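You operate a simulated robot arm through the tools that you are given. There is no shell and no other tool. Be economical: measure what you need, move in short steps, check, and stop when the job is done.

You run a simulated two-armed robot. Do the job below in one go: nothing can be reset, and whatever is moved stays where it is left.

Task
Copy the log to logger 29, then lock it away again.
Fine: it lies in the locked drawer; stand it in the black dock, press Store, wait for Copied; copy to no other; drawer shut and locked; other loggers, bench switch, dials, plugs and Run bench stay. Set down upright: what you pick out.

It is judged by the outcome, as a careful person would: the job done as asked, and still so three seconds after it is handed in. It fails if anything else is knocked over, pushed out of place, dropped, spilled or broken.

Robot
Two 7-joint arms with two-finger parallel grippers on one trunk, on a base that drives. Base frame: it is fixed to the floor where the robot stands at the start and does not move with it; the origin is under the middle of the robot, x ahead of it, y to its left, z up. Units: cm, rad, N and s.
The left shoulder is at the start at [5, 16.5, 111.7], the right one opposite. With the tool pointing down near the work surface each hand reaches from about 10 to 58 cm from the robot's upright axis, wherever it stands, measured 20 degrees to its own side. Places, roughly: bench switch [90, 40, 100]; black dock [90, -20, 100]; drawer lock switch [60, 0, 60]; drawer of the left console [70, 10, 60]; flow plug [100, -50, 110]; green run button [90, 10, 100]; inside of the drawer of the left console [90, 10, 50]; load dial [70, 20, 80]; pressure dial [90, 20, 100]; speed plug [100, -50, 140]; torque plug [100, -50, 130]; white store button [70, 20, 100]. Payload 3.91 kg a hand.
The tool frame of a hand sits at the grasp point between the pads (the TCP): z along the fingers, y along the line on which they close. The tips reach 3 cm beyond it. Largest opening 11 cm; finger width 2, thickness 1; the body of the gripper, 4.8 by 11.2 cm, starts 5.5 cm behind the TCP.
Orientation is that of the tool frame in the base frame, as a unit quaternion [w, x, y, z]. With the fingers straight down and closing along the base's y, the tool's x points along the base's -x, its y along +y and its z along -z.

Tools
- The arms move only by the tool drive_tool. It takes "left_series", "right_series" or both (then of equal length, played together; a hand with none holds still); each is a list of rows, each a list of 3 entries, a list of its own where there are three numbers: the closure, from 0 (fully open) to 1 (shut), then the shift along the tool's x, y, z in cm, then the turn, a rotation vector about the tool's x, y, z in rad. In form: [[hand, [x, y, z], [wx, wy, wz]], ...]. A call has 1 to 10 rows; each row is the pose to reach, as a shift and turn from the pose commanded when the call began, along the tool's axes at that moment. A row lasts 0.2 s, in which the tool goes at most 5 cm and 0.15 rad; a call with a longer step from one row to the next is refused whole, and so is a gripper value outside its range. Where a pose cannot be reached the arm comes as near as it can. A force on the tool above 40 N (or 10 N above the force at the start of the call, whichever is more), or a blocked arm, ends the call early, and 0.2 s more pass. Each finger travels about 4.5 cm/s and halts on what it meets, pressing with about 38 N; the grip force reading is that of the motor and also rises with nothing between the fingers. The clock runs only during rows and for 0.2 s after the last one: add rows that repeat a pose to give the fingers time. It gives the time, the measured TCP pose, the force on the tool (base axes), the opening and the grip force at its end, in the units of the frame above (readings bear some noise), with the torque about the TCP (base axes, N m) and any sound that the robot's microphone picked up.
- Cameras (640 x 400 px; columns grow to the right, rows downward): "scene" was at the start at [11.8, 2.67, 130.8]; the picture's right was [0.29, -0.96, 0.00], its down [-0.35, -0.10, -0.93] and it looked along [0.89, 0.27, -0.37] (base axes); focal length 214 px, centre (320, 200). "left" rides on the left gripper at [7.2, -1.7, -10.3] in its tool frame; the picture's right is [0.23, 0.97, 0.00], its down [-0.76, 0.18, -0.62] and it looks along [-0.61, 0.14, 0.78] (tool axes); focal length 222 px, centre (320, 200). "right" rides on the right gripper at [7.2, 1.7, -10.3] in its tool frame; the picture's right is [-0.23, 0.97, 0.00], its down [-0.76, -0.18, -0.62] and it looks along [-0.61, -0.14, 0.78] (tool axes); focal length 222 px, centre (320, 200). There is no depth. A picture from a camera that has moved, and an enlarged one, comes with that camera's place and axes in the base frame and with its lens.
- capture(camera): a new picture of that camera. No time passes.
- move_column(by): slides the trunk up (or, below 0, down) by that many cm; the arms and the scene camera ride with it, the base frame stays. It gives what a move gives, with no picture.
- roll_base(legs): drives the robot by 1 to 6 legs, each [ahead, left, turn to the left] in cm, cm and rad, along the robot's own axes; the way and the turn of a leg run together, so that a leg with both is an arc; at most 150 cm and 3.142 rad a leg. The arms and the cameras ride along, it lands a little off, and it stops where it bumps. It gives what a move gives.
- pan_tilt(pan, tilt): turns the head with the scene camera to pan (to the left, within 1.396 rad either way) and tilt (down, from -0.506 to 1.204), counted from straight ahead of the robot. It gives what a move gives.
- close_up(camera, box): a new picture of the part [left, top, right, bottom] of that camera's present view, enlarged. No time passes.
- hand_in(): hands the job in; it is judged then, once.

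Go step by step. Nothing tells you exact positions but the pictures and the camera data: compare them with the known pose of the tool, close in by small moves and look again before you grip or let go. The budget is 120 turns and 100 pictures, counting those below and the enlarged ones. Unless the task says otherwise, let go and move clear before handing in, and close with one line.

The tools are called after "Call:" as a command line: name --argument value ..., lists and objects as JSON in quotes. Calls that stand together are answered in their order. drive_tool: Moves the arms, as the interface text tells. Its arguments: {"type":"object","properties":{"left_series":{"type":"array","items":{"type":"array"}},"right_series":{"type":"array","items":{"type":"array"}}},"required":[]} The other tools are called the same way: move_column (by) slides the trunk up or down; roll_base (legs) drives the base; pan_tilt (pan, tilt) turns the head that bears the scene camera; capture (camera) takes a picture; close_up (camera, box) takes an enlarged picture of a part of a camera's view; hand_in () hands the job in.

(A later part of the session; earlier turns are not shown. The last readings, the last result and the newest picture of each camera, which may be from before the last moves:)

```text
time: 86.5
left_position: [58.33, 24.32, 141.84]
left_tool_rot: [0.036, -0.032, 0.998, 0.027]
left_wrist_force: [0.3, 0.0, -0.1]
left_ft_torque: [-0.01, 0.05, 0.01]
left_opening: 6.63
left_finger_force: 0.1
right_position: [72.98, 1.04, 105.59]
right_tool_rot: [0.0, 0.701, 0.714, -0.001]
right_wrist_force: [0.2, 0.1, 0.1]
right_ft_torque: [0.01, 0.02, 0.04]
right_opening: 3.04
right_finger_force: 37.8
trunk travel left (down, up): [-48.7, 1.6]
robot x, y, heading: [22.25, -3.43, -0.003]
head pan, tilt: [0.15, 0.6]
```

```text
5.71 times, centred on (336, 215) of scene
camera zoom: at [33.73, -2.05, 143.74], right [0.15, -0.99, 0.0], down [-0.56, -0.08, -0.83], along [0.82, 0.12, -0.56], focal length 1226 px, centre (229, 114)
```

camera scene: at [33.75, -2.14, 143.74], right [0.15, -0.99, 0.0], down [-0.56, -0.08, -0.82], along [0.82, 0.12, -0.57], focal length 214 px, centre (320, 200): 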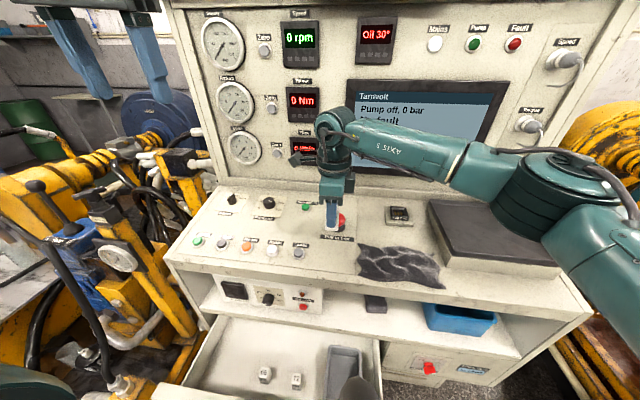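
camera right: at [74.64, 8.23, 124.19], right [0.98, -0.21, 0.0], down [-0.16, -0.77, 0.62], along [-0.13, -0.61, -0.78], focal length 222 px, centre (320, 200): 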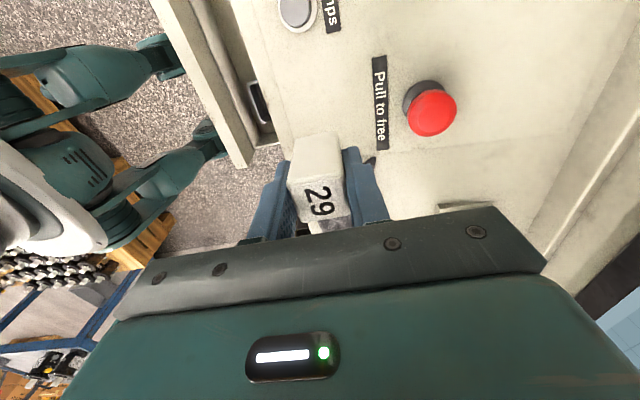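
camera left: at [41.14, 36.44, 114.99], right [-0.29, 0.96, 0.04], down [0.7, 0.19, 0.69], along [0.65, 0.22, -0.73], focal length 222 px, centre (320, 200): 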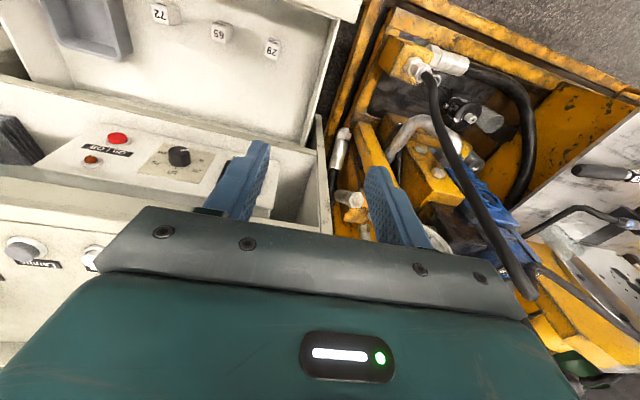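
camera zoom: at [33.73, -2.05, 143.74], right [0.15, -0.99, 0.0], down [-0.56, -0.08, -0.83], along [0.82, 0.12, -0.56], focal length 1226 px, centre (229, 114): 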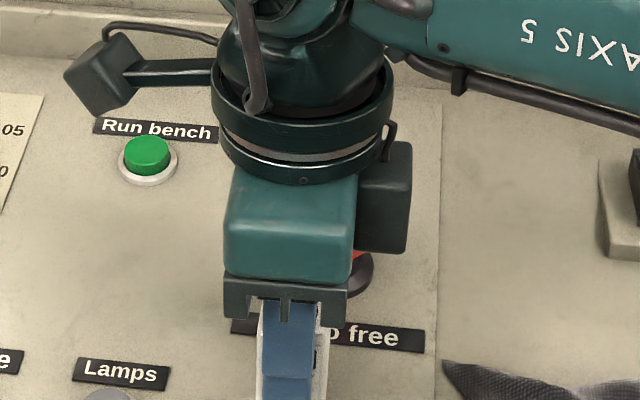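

No contact yet. I continue in small steps.

Call:
drive_tool --right_series '[[0.9, [0, 0, 0.25], [0, 0, 0]], [0.9, [0, 0, 0.5], [0, 0, 0]], [0.9, [0, 0, 0.7], [0, 0, 0]]]'

Call:
close_up --camera "scene" --box '[290, 200, 386, 260]'

```text
time: 87.3
left_position: [58.32, 24.25, 142.13]
left_tool_rot: [0.035, -0.031, 0.998, 0.028]
left_wrist_force: [-0.3, -0.1, -0.3]
left_ft_torque: [0.0, 0.02, -0.03]
left_opening: 6.6
left_finger_force: 0.0
right_position: [73.03, 1.09, 104.8]
right_tool_rot: [0.0, 0.701, 0.713, 0.0]
right_wrist_force: [1.2, -0.2, -1.1]
right_ft_torque: [-0.02, 0.01, -0.01]
right_opening: 3.06
right_finger_force: 37.9
trunk travel left (down, up): [-48.7, 1.6]
robot x, y, heading: [21.82, -3.25, -0.001]
head pan, tilt: [0.15, 0.6]
```

```text
6.67 times, centred on (338, 230) of scene
camera zoom: at [33.73, -2.05, 143.74], right [0.15, -0.99, 0.0], down [-0.56, -0.08, -0.83], along [0.82, 0.12, -0.56], focal length 1430 px, centre (200, 0)
```

zoom: 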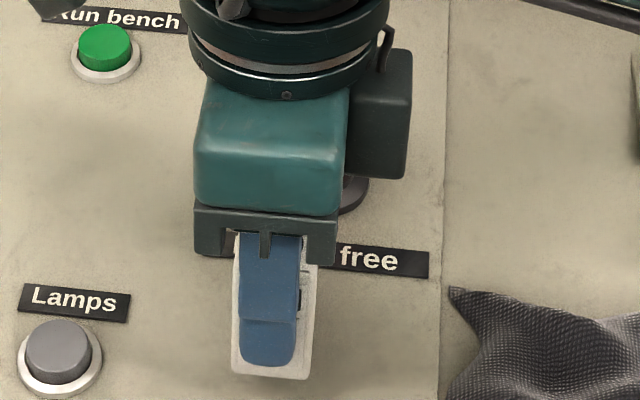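

Still no contact force. I continue another 0.8 cm slowly.

Call:
drive_tool --right_series '[[0.9, [0, 0, 0.2], [0, 0, 0]], [0.9, [0, 0, 0.4], [0, 0, 0]]]'

Call:
drive_tool --right_series '[[0.9, [0, 0, 0.2], [0, 0, 0]], [0.9, [0, 0, 0.4], [0, 0, 0]]]'

```text
time: 87.9
left_position: [58.42, 24.47, 141.92]
left_tool_rot: [0.036, -0.032, 0.998, 0.029]
left_wrist_force: [0.3, -0.1, -0.7]
left_ft_torque: [-0.01, 0.02, -0.03]
left_opening: 6.56
left_finger_force: 0.1
right_position: [73.05, 0.94, 104.3]
right_tool_rot: [0.001, 0.701, 0.714, -0.001]
right_wrist_force: [0.2, -0.6, -0.8]
right_ft_torque: [-0.03, -0.02, 0.0]
right_opening: 3.05
right_finger_force: 37.9
trunk travel left (down, up): [-48.7, 1.6]
robot x, y, heading: [21.88, -3.23, 0.008]
head pan, tilt: [0.15, 0.6]
```

```text
time: 88.5
left_position: [58.43, 24.35, 141.95]
left_tool_rot: [0.036, -0.032, 0.998, 0.028]
left_wrist_force: [-0.3, -0.2, 0.7]
left_ft_torque: [-0.01, 0.0, 0.02]
left_opening: 6.6
left_finger_force: 0.0
right_position: [73.07, 1.12, 104.05]
right_tool_rot: [0.0, 0.7, 0.714, 0.001]
right_wrist_force: [0.5, 0.7, -1.0]
right_ft_torque: [0.0, 0.0, 0.01]
right_opening: 3.04
right_finger_force: 37.7
trunk travel left (down, up): [-48.7, 1.6]
robot x, y, heading: [22.34, -3.38, -0.002]
head pan, tilt: [0.15, 0.6]
```

No contact yet; I keep lowering in the same small steps.

Call:
drive_tool --right_series '[[0.9, [0, 0, 0.2], [0, 0, 0]], [0.9, [0, 0, 0.4], [0, 0, 0]]]'

Call:
drive_tool --right_series '[[0.9, [0, 0, 0.2], [0, 0, 0]], [0.9, [0, 0, 0.4], [0, 0, 0]]]'

Call:
close_up --camera "scene" --box '[290, 200, 386, 260]'

```text
time: 89.1
left_position: [58.32, 24.49, 141.93]
left_tool_rot: [0.035, -0.031, 0.999, 0.027]
left_wrist_force: [-0.5, 0.0, -0.3]
left_ft_torque: [0.02, -0.01, 0.02]
left_opening: 6.59
left_finger_force: 0.0
right_position: [73.09, 1.11, 103.79]
right_tool_rot: [0.0, 0.7, 0.714, 0.0]
right_wrist_force: [-0.7, 0.1, -1.0]
right_ft_torque: [-0.01, 0.01, 0.0]
right_opening: 3.0
right_finger_force: 38.6
trunk travel left (down, up): [-48.7, 1.6]
robot x, y, heading: [21.88, -3.15, 0.001]
head pan, tilt: [0.15, 0.6]
```

```text
time: 89.7
left_position: [58.28, 24.34, 142.03]
left_tool_rot: [0.036, -0.031, 0.998, 0.028]
left_wrist_force: [0.4, 0.1, 0.1]
left_ft_torque: [0.03, 0.0, 0.0]
left_opening: 6.61
left_finger_force: 0.0
right_position: [73.04, 1.06, 103.23]
right_tool_rot: [-0.001, 0.7, 0.714, 0.0]
right_wrist_force: [-0.4, -0.1, -0.4]
right_ft_torque: [-0.02, -0.01, 0.02]
right_opening: 3.07
right_finger_force: 38.1
trunk travel left (down, up): [-48.7, 1.6]
robot x, y, heading: [22.69, -3.6, 0.0]
head pan, tilt: [0.15, 0.6]
```

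```text
6.67 times, centred on (338, 230) of scene
camera zoom: at [33.73, -2.05, 143.74], right [0.15, -0.99, 0.0], down [-0.56, -0.08, -0.83], along [0.82, 0.12, -0.56], focal length 1430 px, centre (200, 0)
```

zoom: 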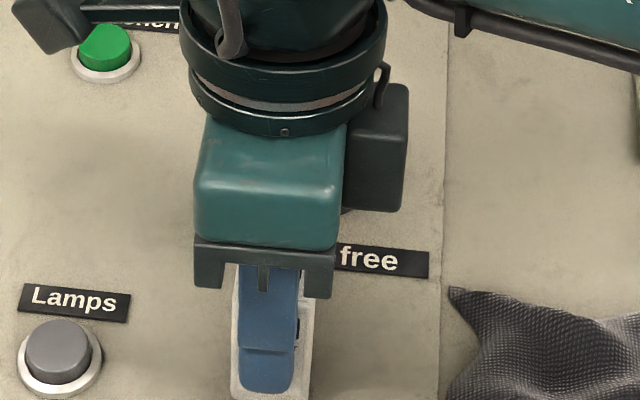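

The plate triangulates to z about 97–97.5, so contact is near. I continue down.

Call:
drive_tool --right_series '[[0.9, [0, 0, 0.2], [0, 0, 0]], [0.9, [0, 0, 0.4], [0, 0, 0]]]'

Call:
drive_tool --right_series '[[0.9, [0, 0, 0.2], [0, 0, 0]], [0.9, [0, 0, 0.4], [0, 0, 0]]]'

```text
time: 90.3
left_position: [58.25, 24.44, 142.01]
left_tool_rot: [0.037, -0.032, 0.998, 0.028]
left_wrist_force: [0.4, -0.2, 0.1]
left_ft_torque: [-0.01, -0.03, -0.01]
left_opening: 6.6
left_finger_force: 0.1
right_position: [73.05, 1.0, 103.12]
right_tool_rot: [0.001, 0.701, 0.713, 0.002]
right_wrist_force: [-0.6, -0.3, 14.5]
right_ft_torque: [-0.23, -0.17, -0.04]
right_opening: 3.04
right_finger_force: 38.4
trunk travel left (down, up): [-48.7, 1.6]
robot x, y, heading: [21.77, -3.49, 0.002]
head pan, tilt: [0.15, 0.6]
```

```text
time: 90.9
left_position: [58.04, 24.37, 142.06]
left_tool_rot: [0.038, -0.031, 0.998, 0.028]
left_wrist_force: [-0.1, -0.1, -0.4]
left_ft_torque: [0.02, 0.02, -0.02]
left_opening: 6.61
left_finger_force: 0.1
right_position: [72.97, 1.13, 102.78]
right_tool_rot: [0.001, 0.7, 0.714, 0.004]
right_wrist_force: [0.5, -1.6, 29.1]
right_ft_torque: [0.0, -0.47, -0.01]
right_opening: 3.08
right_finger_force: 37.6
trunk travel left (down, up): [-48.7, 1.6]
robot x, y, heading: [22.37, -3.62, -0.001]
head pan, tilt: [0.15, 0.6]
```

Contact made. I relieve the press, open the fingers gently and rise straight up.

Call:
drive_tool --right_series '[[0.9, [0, 0, -0.4], [0, 0, 0]], [0.65, [0, 0, -0.4], [0, 0, 0]], [0.5, [0, 0, -0.4], [0, 0, 0]], [0.4, [0, 0, -0.4], [0, 0, 0]], [0.4, [0, 0, -2], [0, 0, 0]], [0.4, [0, 0, -5], [0, 0, 0]], [0.4, [0, 0, -9], [0, 0, 0]], [0.4, [0, 0, -13], [0, 0, 0]]]'

Call:
capture --camera "right"

```text
time: 92.7
left_position: [58.31, 24.32, 141.98]
left_tool_rot: [0.035, -0.031, 0.998, 0.028]
left_wrist_force: [0.4, -0.8, 0.0]
left_ft_torque: [-0.01, -0.02, 0.0]
left_opening: 6.61
left_finger_force: 0.1
right_position: [73.07, 1.16, 115.45]
right_tool_rot: [0.0, 0.701, 0.714, 0.0]
right_wrist_force: [-1.9, -0.2, 0.2]
right_ft_torque: [-0.02, 0.01, 0.0]
right_opening: 6.59
right_finger_force: 0.2
trunk travel left (down, up): [-48.7, 1.6]
robot x, y, heading: [21.93, -3.11, -0.001]
head pan, tilt: [0.15, 0.6]
```

```text
42 pictures are left
camera right: at [74.71, 8.39, 125.81], right [0.98, -0.21, 0.0], down [-0.16, -0.76, 0.62], along [-0.13, -0.61, -0.78], focal length 222 px, centre (320, 200)
```

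right: 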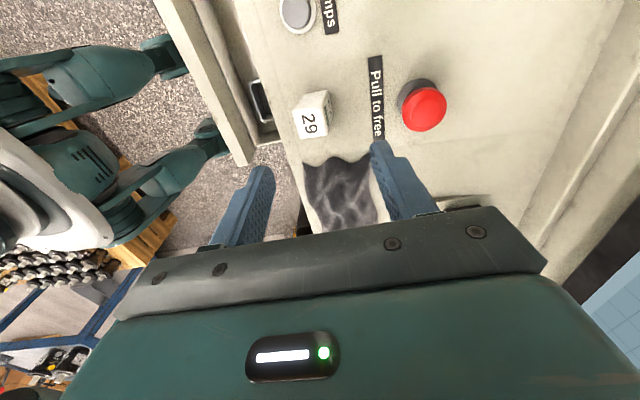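

Logger 29 stands upright on the plate. Now I back off, pitch the right hand forward with a closed fist and lower the trunk to push the drawer shut.

Call:
roll_base --legs '[[-47, 0, 0]]'

Call:
drive_tool --right_series '[[0.5, [0.7, 0, 0], [-0.15, 0, 0]], [0.6, [1.4, 0, 0], [-0.3, 0, 0]], [0.7, [2.1, 0, 0], [-0.45, 0, 0]], [0.8, [2.8, 0, 0], [-0.6, 0, 0]], [0.9, [3.5, 0, 0], [-0.75, 0, 0]], [1, [4.2, 0, 0], [-0.9, 0, 0]], [1, [4.9, 0, 0], [-1.05, 0, 0]], [1, [5.6, 0, 0], [-1.2, 0, 0]], [1, [6.3, 0, 0], [-1.35, 0, 0]], [1, [7, 0, 0], [-1.5, 0, 0]]]'

Call:
move_column --by -47

Call:
capture --camera "scene"

```text
time: 95.5
left_position: [11.47, 24.36, 141.96]
left_tool_rot: [0.036, -0.032, 0.998, 0.028]
left_wrist_force: [-0.4, -0.3, 0.9]
left_ft_torque: [-0.04, -0.05, 0.01]
left_opening: 6.58
left_finger_force: 0.1
right_position: [26.21, 1.24, 115.48]
right_tool_rot: [0.0, 0.7, 0.714, 0.0]
right_wrist_force: [-0.8, -0.7, -0.6]
right_ft_torque: [0.01, -0.02, -0.01]
right_opening: 6.58
right_finger_force: 0.1
trunk travel left (down, up): [-48.7, 1.6]
robot x, y, heading: [-24.75, -3.38, 0.003]
head pan, tilt: [0.15, 0.6]
```

```text
time: 97.7
left_position: [11.58, 24.33, 141.98]
left_tool_rot: [0.036, -0.032, 0.998, 0.028]
left_wrist_force: [0.0, 0.1, 0.2]
left_ft_torque: [-0.01, 0.02, 0.01]
left_opening: 6.6
left_finger_force: 0.1
right_position: [26.21, 8.17, 115.46]
right_tool_rot: [0.478, 0.513, 0.522, 0.487]
right_wrist_force: [0.5, -1.1, -0.3]
right_ft_torque: [0.01, -0.01, 0.01]
right_opening: 0.01
right_finger_force: 37.7
trunk travel left (down, up): [-48.7, 1.6]
robot x, y, heading: [-24.27, -3.29, 0.0]
head pan, tilt: [0.15, 0.6]
```

```text
refused: -47 is not a number from -40 to 40
```

```text
41 pictures are left
camera scene: at [-13.04, -2.0, 143.75], right [0.15, -0.99, 0.0], down [-0.56, -0.08, -0.83], along [0.82, 0.12, -0.56], focal length 214 px, centre (320, 200)
```

scene: 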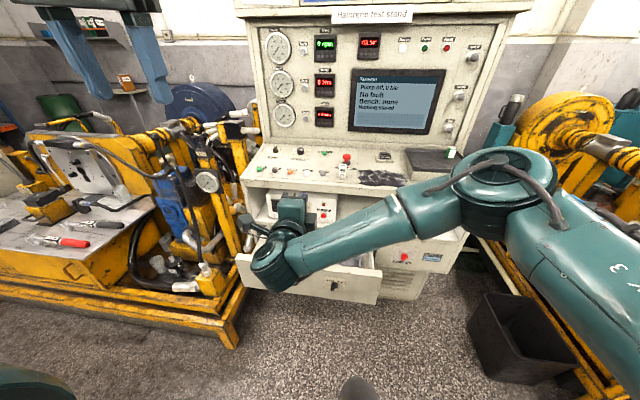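

I lower the trunk in two steps and bring the fist to z about 63.

Call:
move_column --by -40

Call:
move_column --by -8

Call:
drive_tool --right_series '[[1, [0, -2.5, 0], [0, 0, 0]], [1, [0, -5, 0], [0, 0, 0]]]'

Call:
capture --camera "scene"

```text
time: 101.5
left_position: [11.63, 24.34, 101.98]
left_tool_rot: [0.035, -0.032, 0.998, 0.029]
left_wrist_force: [0.1, -0.8, 1.2]
left_ft_torque: [0.0, -0.01, 0.0]
left_opening: 6.59
left_finger_force: 0.1
right_position: [26.35, 8.19, 75.39]
right_tool_rot: [0.478, 0.512, 0.522, 0.487]
right_wrist_force: [-0.8, 1.1, -0.2]
right_ft_torque: [-0.03, -0.04, 0.0]
right_opening: 0.01
right_finger_force: 38.2
trunk travel left (down, up): [-8.7, 41.6]
robot x, y, heading: [-24.72, -3.41, 0.002]
head pan, tilt: [0.15, 0.6]
```

```text
time: 102.7
left_position: [11.55, 24.38, 93.92]
left_tool_rot: [0.036, -0.032, 0.998, 0.028]
left_wrist_force: [0.5, -1.0, -0.5]
left_ft_torque: [0.0, 0.0, -0.01]
left_opening: 6.6
left_finger_force: 0.1
right_position: [26.36, 8.12, 67.57]
right_tool_rot: [0.477, 0.513, 0.522, 0.487]
right_wrist_force: [0.0, -1.1, -0.6]
right_ft_torque: [0.01, 0.0, 0.0]
right_opening: 0.01
right_finger_force: 37.7
trunk travel left (down, up): [-0.7, 49.6]
robot x, y, heading: [-24.61, -2.97, -0.005]
head pan, tilt: [0.15, 0.6]
```

```text
time: 103.3
left_position: [11.69, 24.45, 94.0]
left_tool_rot: [0.036, -0.032, 0.998, 0.028]
left_wrist_force: [0.0, 0.3, 0.5]
left_ft_torque: [0.01, 0.01, 0.03]
left_opening: 6.58
left_finger_force: 0.1
right_position: [25.84, 8.26, 62.48]
right_tool_rot: [0.478, 0.513, 0.522, 0.486]
right_wrist_force: [-0.2, -0.5, -0.3]
right_ft_torque: [-0.01, -0.04, -0.01]
right_opening: 0.01
right_finger_force: 38.0
trunk travel left (down, up): [-0.7, 49.6]
robot x, y, heading: [-24.76, -3.57, 0.003]
head pan, tilt: [0.15, 0.6]
```

```text
40 pictures are left
camera scene: at [-13.05, -2.05, 95.75], right [0.15, -0.99, 0.0], down [-0.56, -0.08, -0.83], along [0.82, 0.12, -0.56], focal length 214 px, centre (320, 200)
```

scene: 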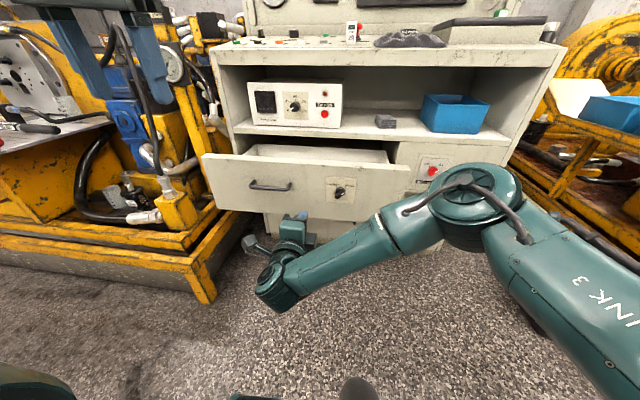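

Fist is at z 62.5, y 8, clear of knob and handle. I drive ahead to push the drawer.

Call:
roll_base --legs '[[34, 0, 0]]'

Call:
capture --camera "scene"

```text
time: 105.5
left_position: [45.51, 24.47, 93.92]
left_tool_rot: [0.035, -0.033, 0.998, 0.028]
left_wrist_force: [0.7, 0.7, -0.3]
left_ft_torque: [0.0, 0.01, 0.02]
left_opening: 6.63
left_finger_force: 0.0
right_position: [59.77, 8.36, 62.44]
right_tool_rot: [0.477, 0.512, 0.523, 0.487]
right_wrist_force: [-0.1, -0.4, 0.0]
right_ft_torque: [0.02, 0.02, 0.01]
right_opening: 0.0
right_finger_force: 37.4
trunk travel left (down, up): [-0.7, 49.6]
robot x, y, heading: [9.53, -3.47, 0.004]
head pan, tilt: [0.15, 0.6]
```

```text
39 pictures are left
camera scene: at [20.97, -1.97, 95.74], right [0.15, -0.99, 0.0], down [-0.56, -0.09, -0.83], along [0.82, 0.13, -0.56], focal length 214 px, centre (320, 200)
```

scene: 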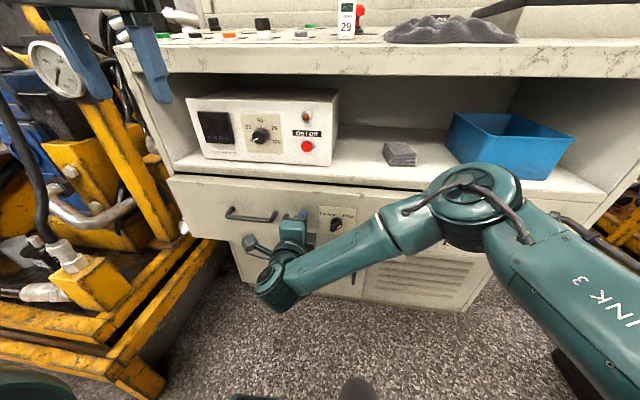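

Nearly shut. I push the last bit with the arm.

Call:
drive_tool --right_series '[[1, [0, 0, 1], [0, 0, 0]], [1, [0, 0, 2], [0, 0, 0]], [1, [0, 0, 3], [0, 0, 0]], [1, [0, 0, 3.6], [0, 0, 0]]]'

Call:
close_up --camera "scene" --box '[150, 150, 470, 350]'

```text
time: 106.4
left_position: [45.49, 24.45, 93.95]
left_tool_rot: [0.036, -0.033, 0.998, 0.029]
left_wrist_force: [-0.2, -0.5, -0.2]
left_ft_torque: [-0.01, 0.02, 0.0]
left_opening: 6.6
left_finger_force: 0.0
right_position: [62.33, 8.36, 62.43]
right_tool_rot: [0.478, 0.511, 0.523, 0.487]
right_wrist_force: [-13.0, -5.8, 7.5]
right_ft_torque: [0.02, -0.34, -0.29]
right_opening: 0.0
right_finger_force: 37.9
trunk travel left (down, up): [-0.7, 49.6]
robot x, y, heading: [9.52, -3.51, -0.0]
head pan, tilt: [0.15, 0.6]
stopped in row 4 (right hand): the force on the tool passed its limit at 50 N (the readings are from after the stop); the commanded pose is now the measured one
```

```text
2.00 times, centred on (310, 250) of scene
camera zoom: at [20.81, -2.04, 95.77], right [0.15, -0.99, 0.0], down [-0.56, -0.09, -0.83], along [0.82, 0.13, -0.56], focal length 429 px, centre (340, 100)
```

zoom: 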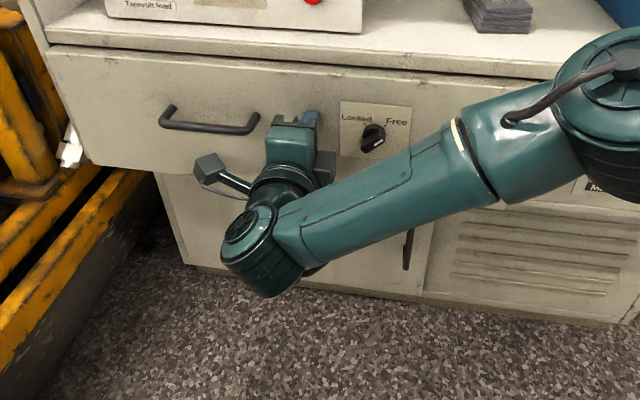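

The drawer is shut. I back off, raise the trunk and turn the right hand down again for regripping the logger.

Call:
drive_tool --right_series '[[1, [0, 0, -4], [0, 0, 0]]]'

Call:
roll_base --legs '[[-28, 0, 0]]'

Call:
move_column --by 40

Call:
move_column --by 9

Call:
drive_tool --right_series '[[1, [0, 0.6, 0], [0.15, 0, 0]], [0.9, [0, 1.2, 0], [0.3, 0, 0]], [0.8, [0, 1.8, 0], [0.45, 0, 0]], [0.7, [0, 2.4, 0], [0.6, 0, 0]], [0.6, [0, 3, 0], [0.75, 0, 0]], [0.5, [0, 3.6, 0], [0.9, 0, 0]], [0.4, [0, 4.2, 0], [1.05, 0, 0]], [0.4, [0, 4.8, 0], [1.2, 0, 0]], [0.4, [0, 5.4, 0], [1.35, 0, 0]], [0.4, [0, 6, 0], [1.5, 0, 0]]]'

Call:
capture --camera "scene"

```text
time: 106.8
left_position: [45.47, 24.47, 94.02]
left_tool_rot: [0.036, -0.032, 0.998, 0.028]
left_wrist_force: [-0.2, 0.4, 0.6]
left_ft_torque: [-0.01, 0.0, 0.0]
left_opening: 6.61
left_finger_force: 0.1
right_position: [58.49, 8.37, 62.39]
right_tool_rot: [0.475, 0.513, 0.525, 0.486]
right_wrist_force: [0.4, 0.4, -0.9]
right_ft_torque: [0.0, -0.01, 0.02]
right_opening: 0.0
right_finger_force: 37.8
trunk travel left (down, up): [-0.7, 49.6]
robot x, y, heading: [9.37, -3.6, 0.004]
head pan, tilt: [0.15, 0.6]
```

```text
time: 108.7
left_position: [17.67, 24.47, 93.94]
left_tool_rot: [0.035, -0.034, 0.998, 0.028]
left_wrist_force: [0.2, -0.2, -0.5]
left_ft_torque: [0.0, -0.02, -0.02]
left_opening: 6.61
left_finger_force: 0.1
right_position: [30.57, 8.3, 62.44]
right_tool_rot: [0.476, 0.51, 0.525, 0.486]
right_wrist_force: [-0.3, -0.5, -0.2]
right_ft_torque: [0.03, 0.01, 0.01]
right_opening: 0.01
right_finger_force: 37.6
trunk travel left (down, up): [-0.7, 49.6]
robot x, y, heading: [-18.71, -3.22, 0.001]
head pan, tilt: [0.15, 0.6]
```

```text
time: 112.6
left_position: [17.65, 24.54, 133.88]
left_tool_rot: [0.036, -0.034, 0.998, 0.028]
left_wrist_force: [-0.1, 0.2, -0.1]
left_ft_torque: [0.01, 0.0, -0.04]
left_opening: 6.59
left_finger_force: 0.1
right_position: [30.56, 8.23, 102.48]
right_tool_rot: [0.476, 0.511, 0.525, 0.486]
right_wrist_force: [-0.8, 0.3, 0.7]
right_ft_torque: [0.01, 0.01, -0.03]
right_opening: 0.0
right_finger_force: 37.7
trunk travel left (down, up): [-40.7, 9.6]
robot x, y, heading: [-18.54, -3.25, 0.005]
head pan, tilt: [0.15, 0.6]
```

```text
time: 113.8
left_position: [17.64, 24.44, 142.85]
left_tool_rot: [0.035, -0.034, 0.998, 0.027]
left_wrist_force: [1.5, 0.3, -0.1]
left_ft_torque: [-0.01, 0.04, 0.0]
left_opening: 6.56
left_finger_force: 0.1
right_position: [30.58, 8.33, 111.53]
right_tool_rot: [0.476, 0.511, 0.525, 0.487]
right_wrist_force: [-0.7, -0.3, 0.4]
right_ft_torque: [-0.03, 0.0, 0.0]
right_opening: 0.01
right_finger_force: 38.0
trunk travel left (down, up): [-49.7, 0.6]
robot x, y, heading: [-18.49, -3.57, 0.007]
head pan, tilt: [0.15, 0.6]
```

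```text
time: 116.0
left_position: [17.72, 24.64, 142.93]
left_tool_rot: [0.036, -0.034, 0.998, 0.028]
left_wrist_force: [-0.2, 0.7, 0.5]
left_ft_torque: [-0.03, 0.0, -0.01]
left_opening: 6.58
left_finger_force: 0.0
right_position: [30.94, 8.37, 117.5]
right_tool_rot: [-0.002, 0.698, 0.716, -0.002]
right_wrist_force: [-0.5, -0.2, -0.2]
right_ft_torque: [0.0, -0.01, 0.0]
right_opening: 6.6
right_finger_force: 0.0
trunk travel left (down, up): [-49.7, 0.6]
robot x, y, heading: [-18.3, -3.27, 0.003]
head pan, tilt: [0.15, 0.6]
```

```text
37 pictures are left
camera scene: at [-6.86, -2.02, 144.74], right [0.15, -0.99, 0.0], down [-0.56, -0.09, -0.82], along [0.82, 0.13, -0.57], focal length 214 px, centre (320, 200)
```

scene: 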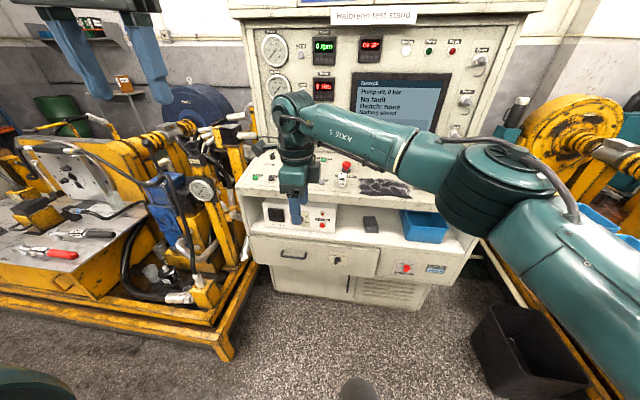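

Now I drive to stand left of the dock, turned 0.6 rad to the right, so that the elbow stays away from the panel and tray, with the hand over the logger.

Call:
roll_base --legs '[[0, 22.6, 0], [0, 0, -0.6], [33, 22.6, 0]]'

Call:
drive_tool --right_series '[[0.4, [0, 0, 0], [0, 0, -0.15]], [0.4, [0, 0, 0], [0, 0, -0.3]], [0.4, [0, 0, 0], [0, 0, -0.45]], [0.4, [0, 0, 0], [0, 0, -0.6]]]'

Call:
capture --camera "right"

Call:
capture --camera "scene"

```text
time: 122.4
left_position: [66.92, 22.05, 142.94]
left_tool_rot: [0.043, 0.262, 0.964, 0.017]
left_wrist_force: [0.6, 0.3, 0.3]
left_ft_torque: [0.04, 0.0, 0.02]
left_opening: 6.6
left_finger_force: 0.1
right_position: [68.85, 1.28, 117.41]
right_tool_rot: [0.0, 0.878, 0.478, -0.001]
right_wrist_force: [-0.1, 0.2, 0.2]
right_ft_torque: [0.04, 0.02, 0.01]
right_opening: 6.63
right_finger_force: 0.1
trunk travel left (down, up): [-49.7, 0.6]
robot x, y, heading: [21.33, 19.44, -0.597]
head pan, tilt: [0.15, 0.6]
```

```text
time: 123.4
left_position: [66.75, 22.05, 142.99]
left_tool_rot: [0.042, 0.262, 0.964, 0.017]
left_wrist_force: [0.4, 0.2, -0.3]
left_ft_torque: [0.02, -0.01, 0.01]
left_opening: 6.61
left_finger_force: 0.1
right_position: [68.62, 1.24, 117.55]
right_tool_rot: [0.0, 0.697, 0.717, -0.001]
right_wrist_force: [-0.2, 0.2, -0.4]
right_ft_torque: [0.03, 0.0, -0.03]
right_opening: 6.64
right_finger_force: 0.2
trunk travel left (down, up): [-49.7, 0.6]
robot x, y, heading: [21.04, 19.07, -0.591]
head pan, tilt: [0.15, 0.6]
```

```text
36 pictures are left
camera right: at [70.32, 8.47, 127.76], right [0.98, -0.2, 0.0], down [-0.15, -0.77, 0.62], along [-0.13, -0.61, -0.78], focal length 222 px, centre (320, 200)
```

right: 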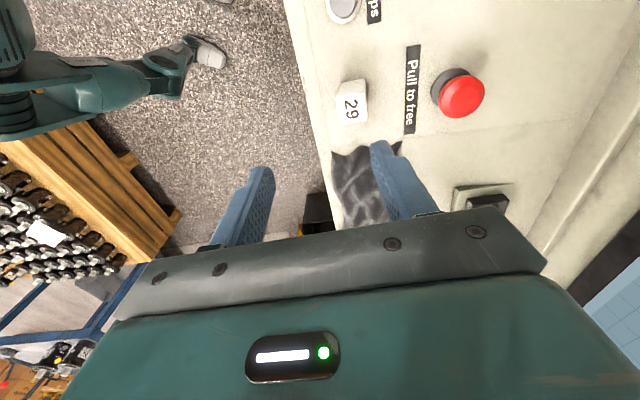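

```text
35 pictures are left
camera scene: at [31.55, 13.92, 144.74], right [-0.43, -0.9, 0.0], down [-0.51, 0.24, -0.83], along [0.75, -0.35, -0.56], focal length 214 px, centre (320, 200)
```

scene: 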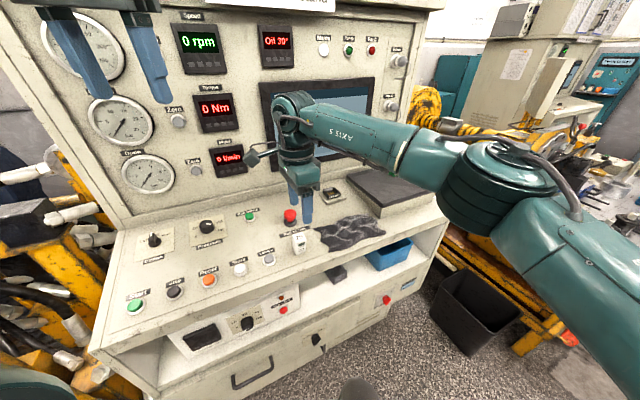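

The elbow is now well clear. I centre over the logger and go partway down.

Call:
drive_tool --right_series '[[0.4, [0, 3.8, 0], [0, 0, 0.02]], [0.4, [0, 3.8, 4], [0, 0, 0.03]], [0.4, [0, 3.8, 7], [0, 0, 0.03]]]'

Call:
capture --camera "right"

```text
time: 124.2
left_position: [66.86, 21.99, 143.0]
left_tool_rot: [0.042, 0.262, 0.964, 0.016]
left_wrist_force: [-0.3, -0.8, 0.1]
left_ft_torque: [-0.03, 0.0, 0.02]
left_opening: 6.59
left_finger_force: 0.1
right_position: [72.42, 1.38, 110.43]
right_tool_rot: [0.0, 0.709, 0.706, 0.0]
right_wrist_force: [0.8, -0.6, 1.2]
right_ft_torque: [0.0, 0.03, -0.01]
right_opening: 6.59
right_finger_force: 0.1
right hand out of reach, approached as far as the arm can: row 1
trunk travel left (down, up): [-49.7, 0.6]
robot x, y, heading: [21.15, 19.53, -0.596]
head pan, tilt: [0.15, 0.6]
```

```text
34 pictures are left
camera right: at [74.28, 8.56, 120.72], right [0.97, -0.23, 0.0], down [-0.18, -0.76, 0.62], along [-0.14, -0.61, -0.78], focal length 222 px, centre (320, 200)
```

right: 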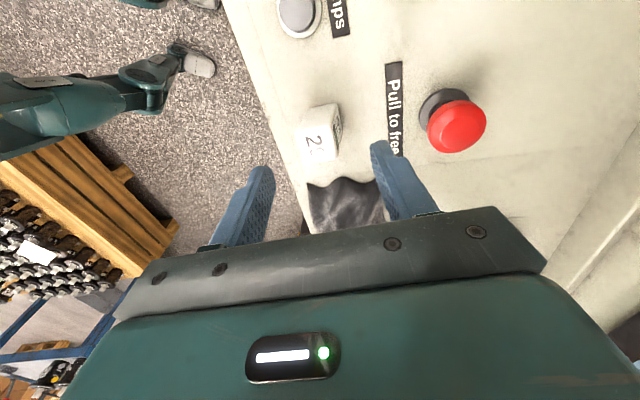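

Logger is centred between the fingers at about (72.3, 1.05). I descend and grip slightly higher than before.

Call:
drive_tool --right_series '[[0.4, [-0.3, -0.1, 3], [0, 0, 0]], [0.4, [-0.3, -0.1, 5.5], [0, 0, 0]], [0.4, [-0.3, -0.1, 6.5], [0, 0, 0]]]'

Call:
capture --camera "right"

```text
time: 125.0
left_position: [66.82, 21.98, 142.82]
left_tool_rot: [0.042, 0.262, 0.964, 0.016]
left_wrist_force: [-0.6, -0.9, 0.2]
left_ft_torque: [0.01, 0.03, -0.01]
left_opening: 6.6
left_finger_force: 0.1
right_position: [72.32, 0.9, 103.89]
right_tool_rot: [-0.001, 0.708, 0.706, -0.001]
right_wrist_force: [-0.4, -0.7, -0.6]
right_ft_torque: [0.01, -0.01, -0.02]
right_opening: 6.59
right_finger_force: 0.0
trunk travel left (down, up): [-49.7, 0.6]
robot x, y, heading: [21.21, 19.55, -0.59]
head pan, tilt: [0.15, 0.6]
```

```text
33 pictures are left
camera right: at [74.18, 8.17, 114.24], right [0.97, -0.23, 0.0], down [-0.18, -0.76, 0.62], along [-0.15, -0.61, -0.78], focal length 222 px, centre (320, 200)
```

right: 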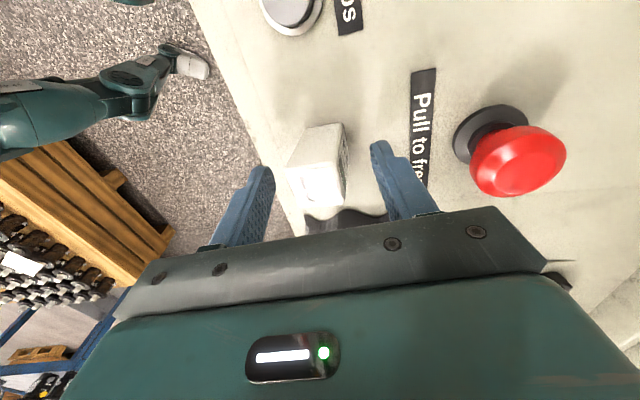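

The fingers straddle it evenly. I close, then lift.

Call:
drive_tool --right_series '[[0.6, [0, 0, 0], [0, 0, 0]], [0.8, [0, 0, 0], [0, 0, 0]], [0.9, [0, 0, 0], [0, 0, 0]], [0.9, [0, 0, 0], [0, 0, 0]], [0.9, [0, 0, -3], [0, 0, 0]], [0.9, [0, 0, -7], [0, 0, 0]], [0.9, [0, 0, -11], [0, 0, 0]], [0.9, [0, 0, -14], [0, 0, 0]]]'

Call:
capture --camera "right"

Call:
close_up --camera "scene" --box '[290, 160, 370, 210]'

```text
time: 126.8
left_position: [66.71, 22.03, 142.93]
left_tool_rot: [0.043, 0.262, 0.964, 0.016]
left_wrist_force: [0.4, 0.3, -0.3]
left_ft_torque: [0.03, 0.02, -0.01]
left_opening: 6.6
left_finger_force: 0.1
right_position: [72.18, -0.21, 118.24]
right_tool_rot: [-0.001, 0.709, 0.706, 0.0]
right_wrist_force: [-0.2, -0.1, -0.3]
right_ft_torque: [0.02, -0.01, 0.02]
right_opening: 3.06
right_finger_force: 38.1
right hand out of reach, approached as far as the arm can: row 8
trunk travel left (down, up): [-49.7, 0.6]
robot x, y, heading: [21.24, 19.33, -0.586]
head pan, tilt: [0.15, 0.6]
```

```text
32 pictures are left
camera right: at [73.89, 7.07, 128.61], right [0.97, -0.23, 0.0], down [-0.18, -0.76, 0.62], along [-0.14, -0.61, -0.78], focal length 222 px, centre (320, 200)
```

right: 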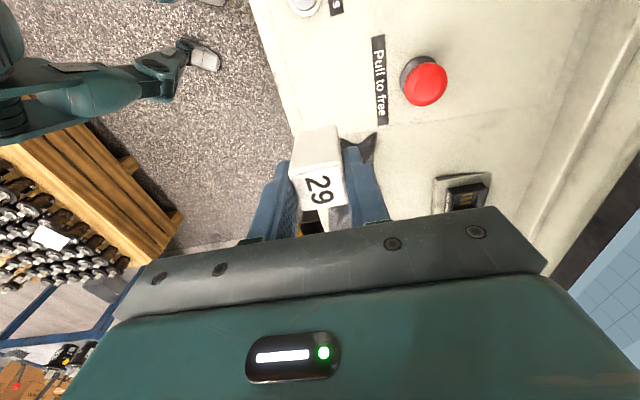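

```text
8.00 times, centred on (330, 185) of scene
camera zoom: at [31.51, 13.9, 144.74], right [-0.43, -0.9, 0.0], down [-0.51, 0.24, -0.83], along [0.75, -0.35, -0.56], focal length 1716 px, centre (240, 320)
```

zoom: 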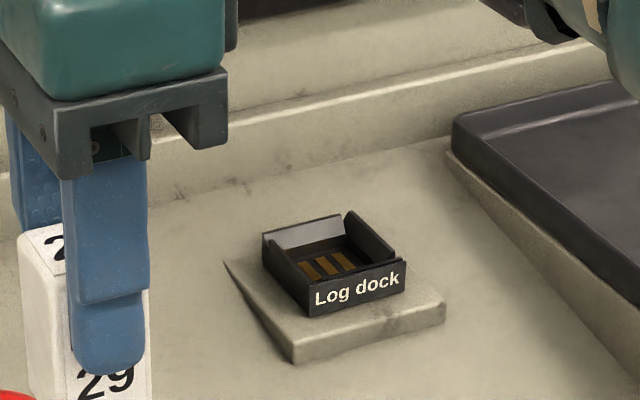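

Logger is held again. The dock holder is an open box with gold contacts in its floor, centred near (92.5, -19.5). I drive diagonally to bring the logger above it.

Call:
roll_base --legs '[[26, -4.7, 0]]'

Call:
capture --camera "right"

Call:
capture --camera "scene"

```text
time: 128.7
left_position: [81.98, 3.88, 143.09]
left_tool_rot: [0.043, 0.26, 0.964, 0.018]
left_wrist_force: [-0.2, 0.1, 0.8]
left_ft_torque: [0.01, 0.01, 0.02]
left_opening: 6.61
left_finger_force: 0.1
right_position: [87.46, -18.22, 118.28]
right_tool_rot: [0.0, 0.707, 0.707, 0.001]
right_wrist_force: [0.1, -0.1, -1.3]
right_ft_torque: [0.03, 0.03, -0.03]
right_opening: 3.04
right_finger_force: 37.9
trunk travel left (down, up): [-49.7, 0.6]
robot x, y, heading: [36.33, 0.98, -0.593]
head pan, tilt: [0.15, 0.6]
```

```text
30 pictures are left
camera right: at [89.19, -11.09, 128.59], right [0.97, -0.23, 0.0], down [-0.18, -0.76, 0.62], along [-0.14, -0.61, -0.78], focal length 222 px, centre (320, 200)
```

right: 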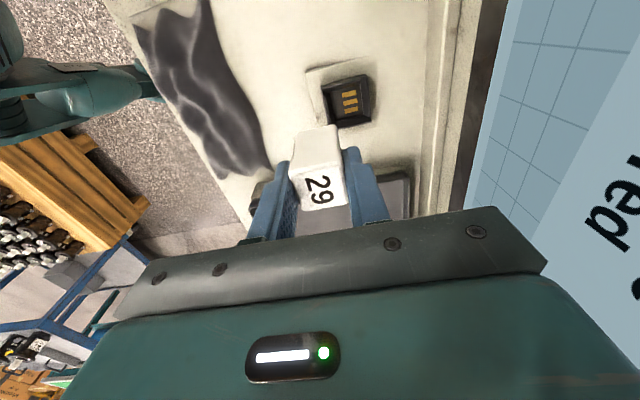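

```text
29 pictures are left
camera scene: at [46.77, -4.43, 144.76], right [-0.43, -0.9, 0.0], down [-0.51, 0.24, -0.83], along [0.75, -0.35, -0.56], focal length 214 px, centre (320, 200)
```

scene: 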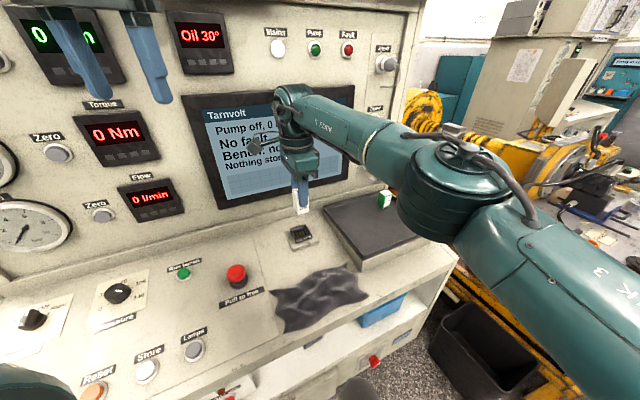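

The base stopped about 4 cm short in x, perhaps touching the console. I look down to check, and zoom on the dock.

Call:
pan_tilt --pan 0.5 --tilt 1.2

Call:
capture --camera "scene"

Call:
close_up --camera "right" --box '[270, 50, 430, 150]'

```text
time: 129.7
left_position: [82.02, 3.9, 142.94]
left_tool_rot: [0.043, 0.26, 0.964, 0.017]
left_wrist_force: [0.6, -0.1, 0.1]
left_ft_torque: [0.0, -0.05, 0.05]
left_opening: 6.59
left_finger_force: 0.0
right_position: [87.45, -18.19, 118.29]
right_tool_rot: [0.0, 0.707, 0.707, 0.0]
right_wrist_force: [0.1, 0.1, -0.9]
right_ft_torque: [-0.01, 0.01, 0.01]
right_opening: 3.01
right_finger_force: 37.8
trunk travel left (down, up): [-49.7, 0.6]
robot x, y, heading: [36.73, 0.97, -0.593]
head pan, tilt: [0.499, 1.201]
```

```text
28 pictures are left
camera scene: at [44.43, -1.13, 140.29], right [-0.09, -1.0, 0.0], down [-0.93, 0.08, -0.36], along [0.36, -0.03, -0.93], focal length 214 px, centre (320, 200)
```

scene: 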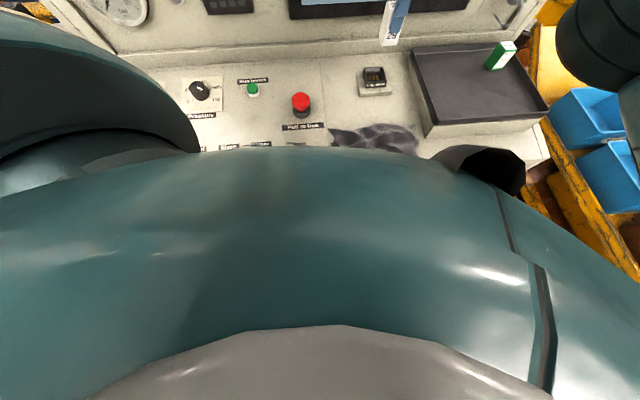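

```text
4.00 times, centred on (350, 100) of right
camera zoom: at [89.26, -11.04, 128.53], right [0.97, -0.23, 0.0], down [-0.18, -0.76, 0.62], along [-0.14, -0.61, -0.78], focal length 888 px, centre (200, 600)
```

zoom: 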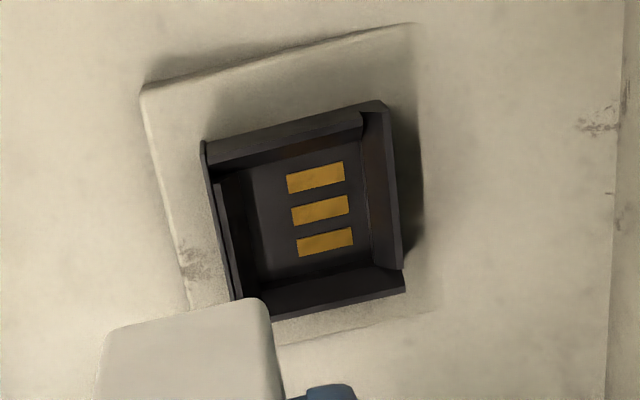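

The dock is axis-aligned and its centre is near (90.9, -19.1). I extend the arm there, keeping the logger bottom above the rim.

Call:
drive_tool --right_series '[[0.9, [-0.3, 0.5, 3], [0, 0, 0]], [0.9, [-0.6, 1.5, 6], [0, 0, 0]], [0.9, [-0.9, 2.5, 8], [0, 0, 0]], [0.9, [-0.9, 3.4, 8.5], [0, 0, 0]]]'

Call:
capture --camera "right"

Call:
pan_tilt --pan 0.15 --tilt 0.6

Call:
close_up --camera "scene" --box '[260, 190, 356, 250]'

```text
time: 130.7
left_position: [81.91, 3.88, 142.97]
left_tool_rot: [0.043, 0.26, 0.965, 0.017]
left_wrist_force: [0.0, -0.1, -0.3]
left_ft_torque: [-0.02, 0.0, 0.03]
left_opening: 6.61
left_finger_force: 0.0
right_position: [88.42, -19.78, 111.15]
right_tool_rot: [0.0, 0.707, 0.707, -0.001]
right_wrist_force: [0.4, 0.6, -1.2]
right_ft_torque: [0.02, -0.01, 0.02]
right_opening: 3.05
right_finger_force: 37.6
right hand out of reach, approached as far as the arm can: row 2, 3, 4
trunk travel left (down, up): [-49.7, 0.6]
robot x, y, heading: [36.3, 1.07, -0.593]
head pan, tilt: [0.499, 1.201]
```

```text
26 pictures are left
camera right: at [90.17, -12.55, 121.45], right [0.97, -0.23, 0.0], down [-0.18, -0.76, 0.62], along [-0.14, -0.61, -0.78], focal length 222 px, centre (320, 200)
```

right: 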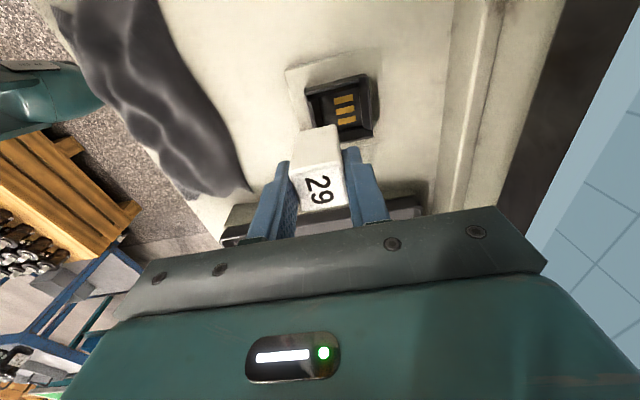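

```text
time: 131.7
left_position: [82.03, 3.95, 142.91]
left_tool_rot: [0.043, 0.26, 0.965, 0.016]
left_wrist_force: [-0.9, -0.9, -0.1]
left_ft_torque: [-0.02, 0.02, 0.03]
left_opening: 6.6
left_finger_force: 0.1
right_position: [88.41, -19.74, 111.1]
right_tool_rot: [-0.001, 0.707, 0.707, 0.0]
right_wrist_force: [-0.2, 0.2, -0.4]
right_ft_torque: [-0.01, 0.0, -0.03]
right_opening: 3.03
right_finger_force: 38.0
trunk travel left (down, up): [-49.7, 0.6]
robot x, y, heading: [36.52, 1.04, -0.59]
head pan, tilt: [0.15, 0.6]
```

```text
6.67 times, centred on (308, 220) of scene
camera zoom: at [46.86, -4.36, 144.74], right [-0.43, -0.91, 0.0], down [-0.51, 0.24, -0.82], along [0.75, -0.35, -0.57], focal length 1430 px, centre (400, 67)
```

zoom: 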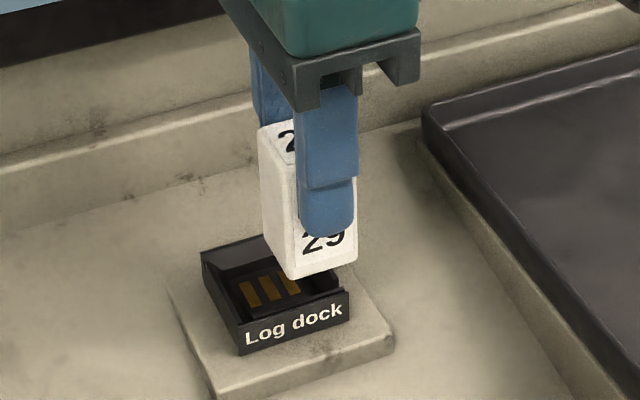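

I'm 2.5 cm short of the dock. I lift, then reposition the base 13 cm to the right with a bit less turn, which shortens the reach needed without driving closer to the console.

Call:
drive_tool --right_series '[[0.9, [0.5, -0.5, -3], [0, 0, 0]], [0.9, [0.5, -1, -6], [0, 0, 0]]]'

Call:
roll_base --legs '[[0, 0, 0.2], [4.5, -12.2, 0]]'

Call:
drive_tool --right_series '[[0.9, [0, 0, 0], [0, 0, 0.1]], [0.9, [0, 0, 0], [0, 0, 0.2]]]'

Call:
capture --camera "scene"

```text
time: 132.3
left_position: [82.11, 4.02, 142.91]
left_tool_rot: [0.042, 0.261, 0.964, 0.017]
left_wrist_force: [-0.2, 0.4, 0.4]
left_ft_torque: [-0.02, 0.01, 0.01]
left_opening: 6.6
left_finger_force: 0.1
right_position: [87.45, -19.21, 117.38]
right_tool_rot: [0.0, 0.707, 0.707, -0.001]
right_wrist_force: [0.7, 1.9, -0.6]
right_ft_torque: [0.0, 0.02, 0.01]
right_opening: 3.04
right_finger_force: 37.7
trunk travel left (down, up): [-49.7, 0.6]
robot x, y, heading: [36.53, 0.76, -0.592]
head pan, tilt: [0.15, 0.6]
```

```text
time: 134.8
left_position: [80.1, -0.02, 142.95]
left_tool_rot: [0.041, 0.162, 0.986, 0.02]
left_wrist_force: [0.3, -0.3, -0.5]
left_ft_torque: [-0.01, -0.05, -0.01]
left_opening: 6.6
left_finger_force: 0.1
right_position: [89.91, -21.69, 117.14]
right_tool_rot: [0.0, 0.632, 0.775, -0.001]
right_wrist_force: [-0.2, -1.0, -0.4]
right_ft_torque: [-0.01, 0.0, -0.04]
right_opening: 3.03
right_finger_force: 37.9
trunk travel left (down, up): [-49.7, 0.6]
robot x, y, heading: [35.76, -11.78, -0.39]
head pan, tilt: [0.15, 0.6]
```

```text
time: 135.4
left_position: [79.97, 0.03, 142.97]
left_tool_rot: [0.041, 0.163, 0.986, 0.02]
left_wrist_force: [-0.3, -0.5, 0.7]
left_ft_torque: [0.0, -0.02, -0.01]
left_opening: 6.62
left_finger_force: 0.0
right_position: [89.86, -21.64, 117.23]
right_tool_rot: [-0.001, 0.708, 0.706, -0.001]
right_wrist_force: [0.2, 0.5, -1.0]
right_ft_torque: [-0.01, -0.02, 0.01]
right_opening: 3.05
right_finger_force: 37.9
trunk travel left (down, up): [-49.7, 0.6]
robot x, y, heading: [36.02, -12.24, -0.393]
head pan, tilt: [0.15, 0.6]
```

```text
24 pictures are left
camera scene: at [47.24, -15.19, 144.74], right [-0.24, -0.97, 0.0], down [-0.55, 0.13, -0.83], along [0.8, -0.2, -0.56], focal length 214 px, centre (320, 200)
```

scene: 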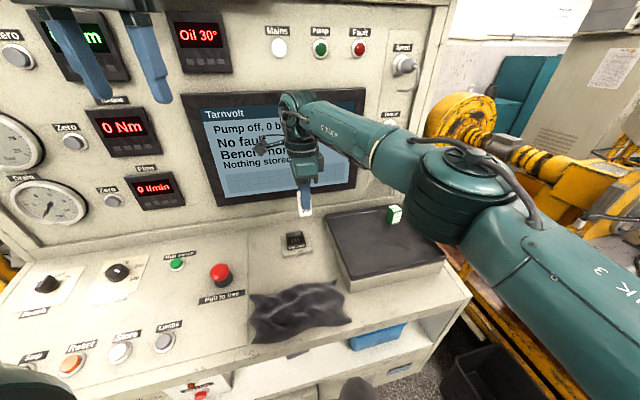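

Base landed as intended with elbow clear. I move the logger over the dock centre (90.75, -18.75).

Call:
drive_tool --right_series '[[0.9, [1.4, 0.4, 2.5], [0, 0, 0]], [0.9, [2.85, 0.85, 5], [0, 0, 0]], [0.9, [2.85, 0.85, 8], [0, 0, 0]]]'

Call:
capture --camera "right"

Call:
close_up --camera "scene" --box '[250, 190, 346, 250]'

```text
time: 136.2
left_position: [80.15, -0.07, 143.01]
left_tool_rot: [0.04, 0.162, 0.986, 0.021]
left_wrist_force: [-0.2, 0.8, 0.7]
left_ft_torque: [0.03, 0.04, -0.01]
left_opening: 6.61
left_finger_force: 0.1
right_position: [90.22, -20.53, 109.53]
right_tool_rot: [0.0, 0.707, 0.708, -0.001]
right_wrist_force: [-0.8, 1.0, -0.9]
right_ft_torque: [0.02, 0.03, 0.01]
right_opening: 3.06
right_finger_force: 37.7
right hand out of reach, approached as far as the arm can: row 2, 3
trunk travel left (down, up): [-49.7, 0.6]
robot x, y, heading: [35.9, -12.12, -0.394]
head pan, tilt: [0.15, 0.6]
```

```text
23 pictures are left
camera right: at [92.07, -13.32, 119.82], right [0.97, -0.23, 0.0], down [-0.18, -0.76, 0.62], along [-0.14, -0.61, -0.78], focal length 222 px, centre (320, 200)
```

right: 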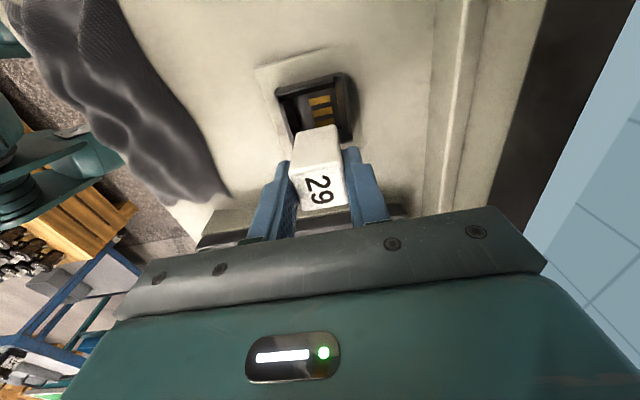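

```text
6.67 times, centred on (298, 220) of scene
camera zoom: at [47.34, -15.21, 144.74], right [-0.24, -0.97, 0.0], down [-0.55, 0.13, -0.82], along [0.8, -0.2, -0.57], focal length 1430 px, centre (467, 67)
```

zoom: 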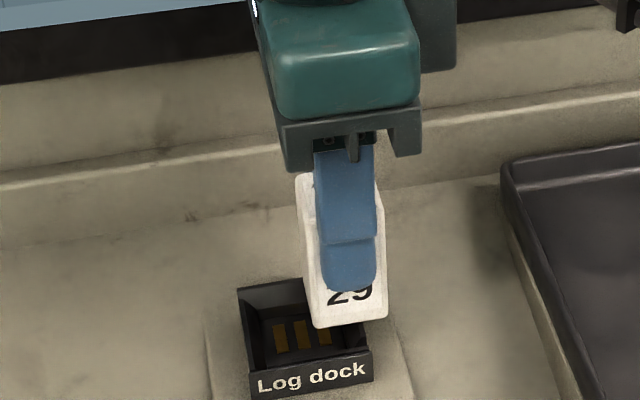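

The arm is at its sideways limit; the base needs a small step left of 2.4 cm.

Call:
roll_base --legs '[[0.5, 3, 0]]'

Call:
drive_tool --right_series '[[0.9, [0, 0, 0], [0, 0, 0]]]'

```text
time: 137.1
left_position: [81.67, 2.59, 143.01]
left_tool_rot: [0.041, 0.162, 0.986, 0.02]
left_wrist_force: [-0.6, 0.4, -0.3]
left_ft_torque: [0.01, 0.03, 0.01]
left_opening: 6.57
left_finger_force: 0.0
right_position: [91.87, -18.01, 109.59]
right_tool_rot: [0.0, 0.707, 0.707, 0.0]
right_wrist_force: [-0.5, 0.0, -0.7]
right_ft_torque: [0.02, -0.01, 0.01]
right_opening: 3.04
right_finger_force: 37.6
trunk travel left (down, up): [-49.7, 0.6]
robot x, y, heading: [37.64, -9.67, -0.386]
head pan, tilt: [0.15, 0.6]
```

```text
time: 137.5
left_position: [81.68, 2.44, 142.94]
left_tool_rot: [0.041, 0.162, 0.986, 0.02]
left_wrist_force: [-0.2, -0.4, 0.0]
left_ft_torque: [0.0, -0.02, 0.02]
left_opening: 6.58
left_finger_force: 0.1
right_position: [91.77, -17.98, 109.55]
right_tool_rot: [0.0, 0.707, 0.707, -0.001]
right_wrist_force: [0.6, -0.4, -0.7]
right_ft_torque: [-0.01, 0.01, 0.0]
right_opening: 3.0
right_finger_force: 38.0
trunk travel left (down, up): [-49.7, 0.6]
robot x, y, heading: [37.37, -9.51, -0.385]
head pan, tilt: [0.15, 0.6]
```

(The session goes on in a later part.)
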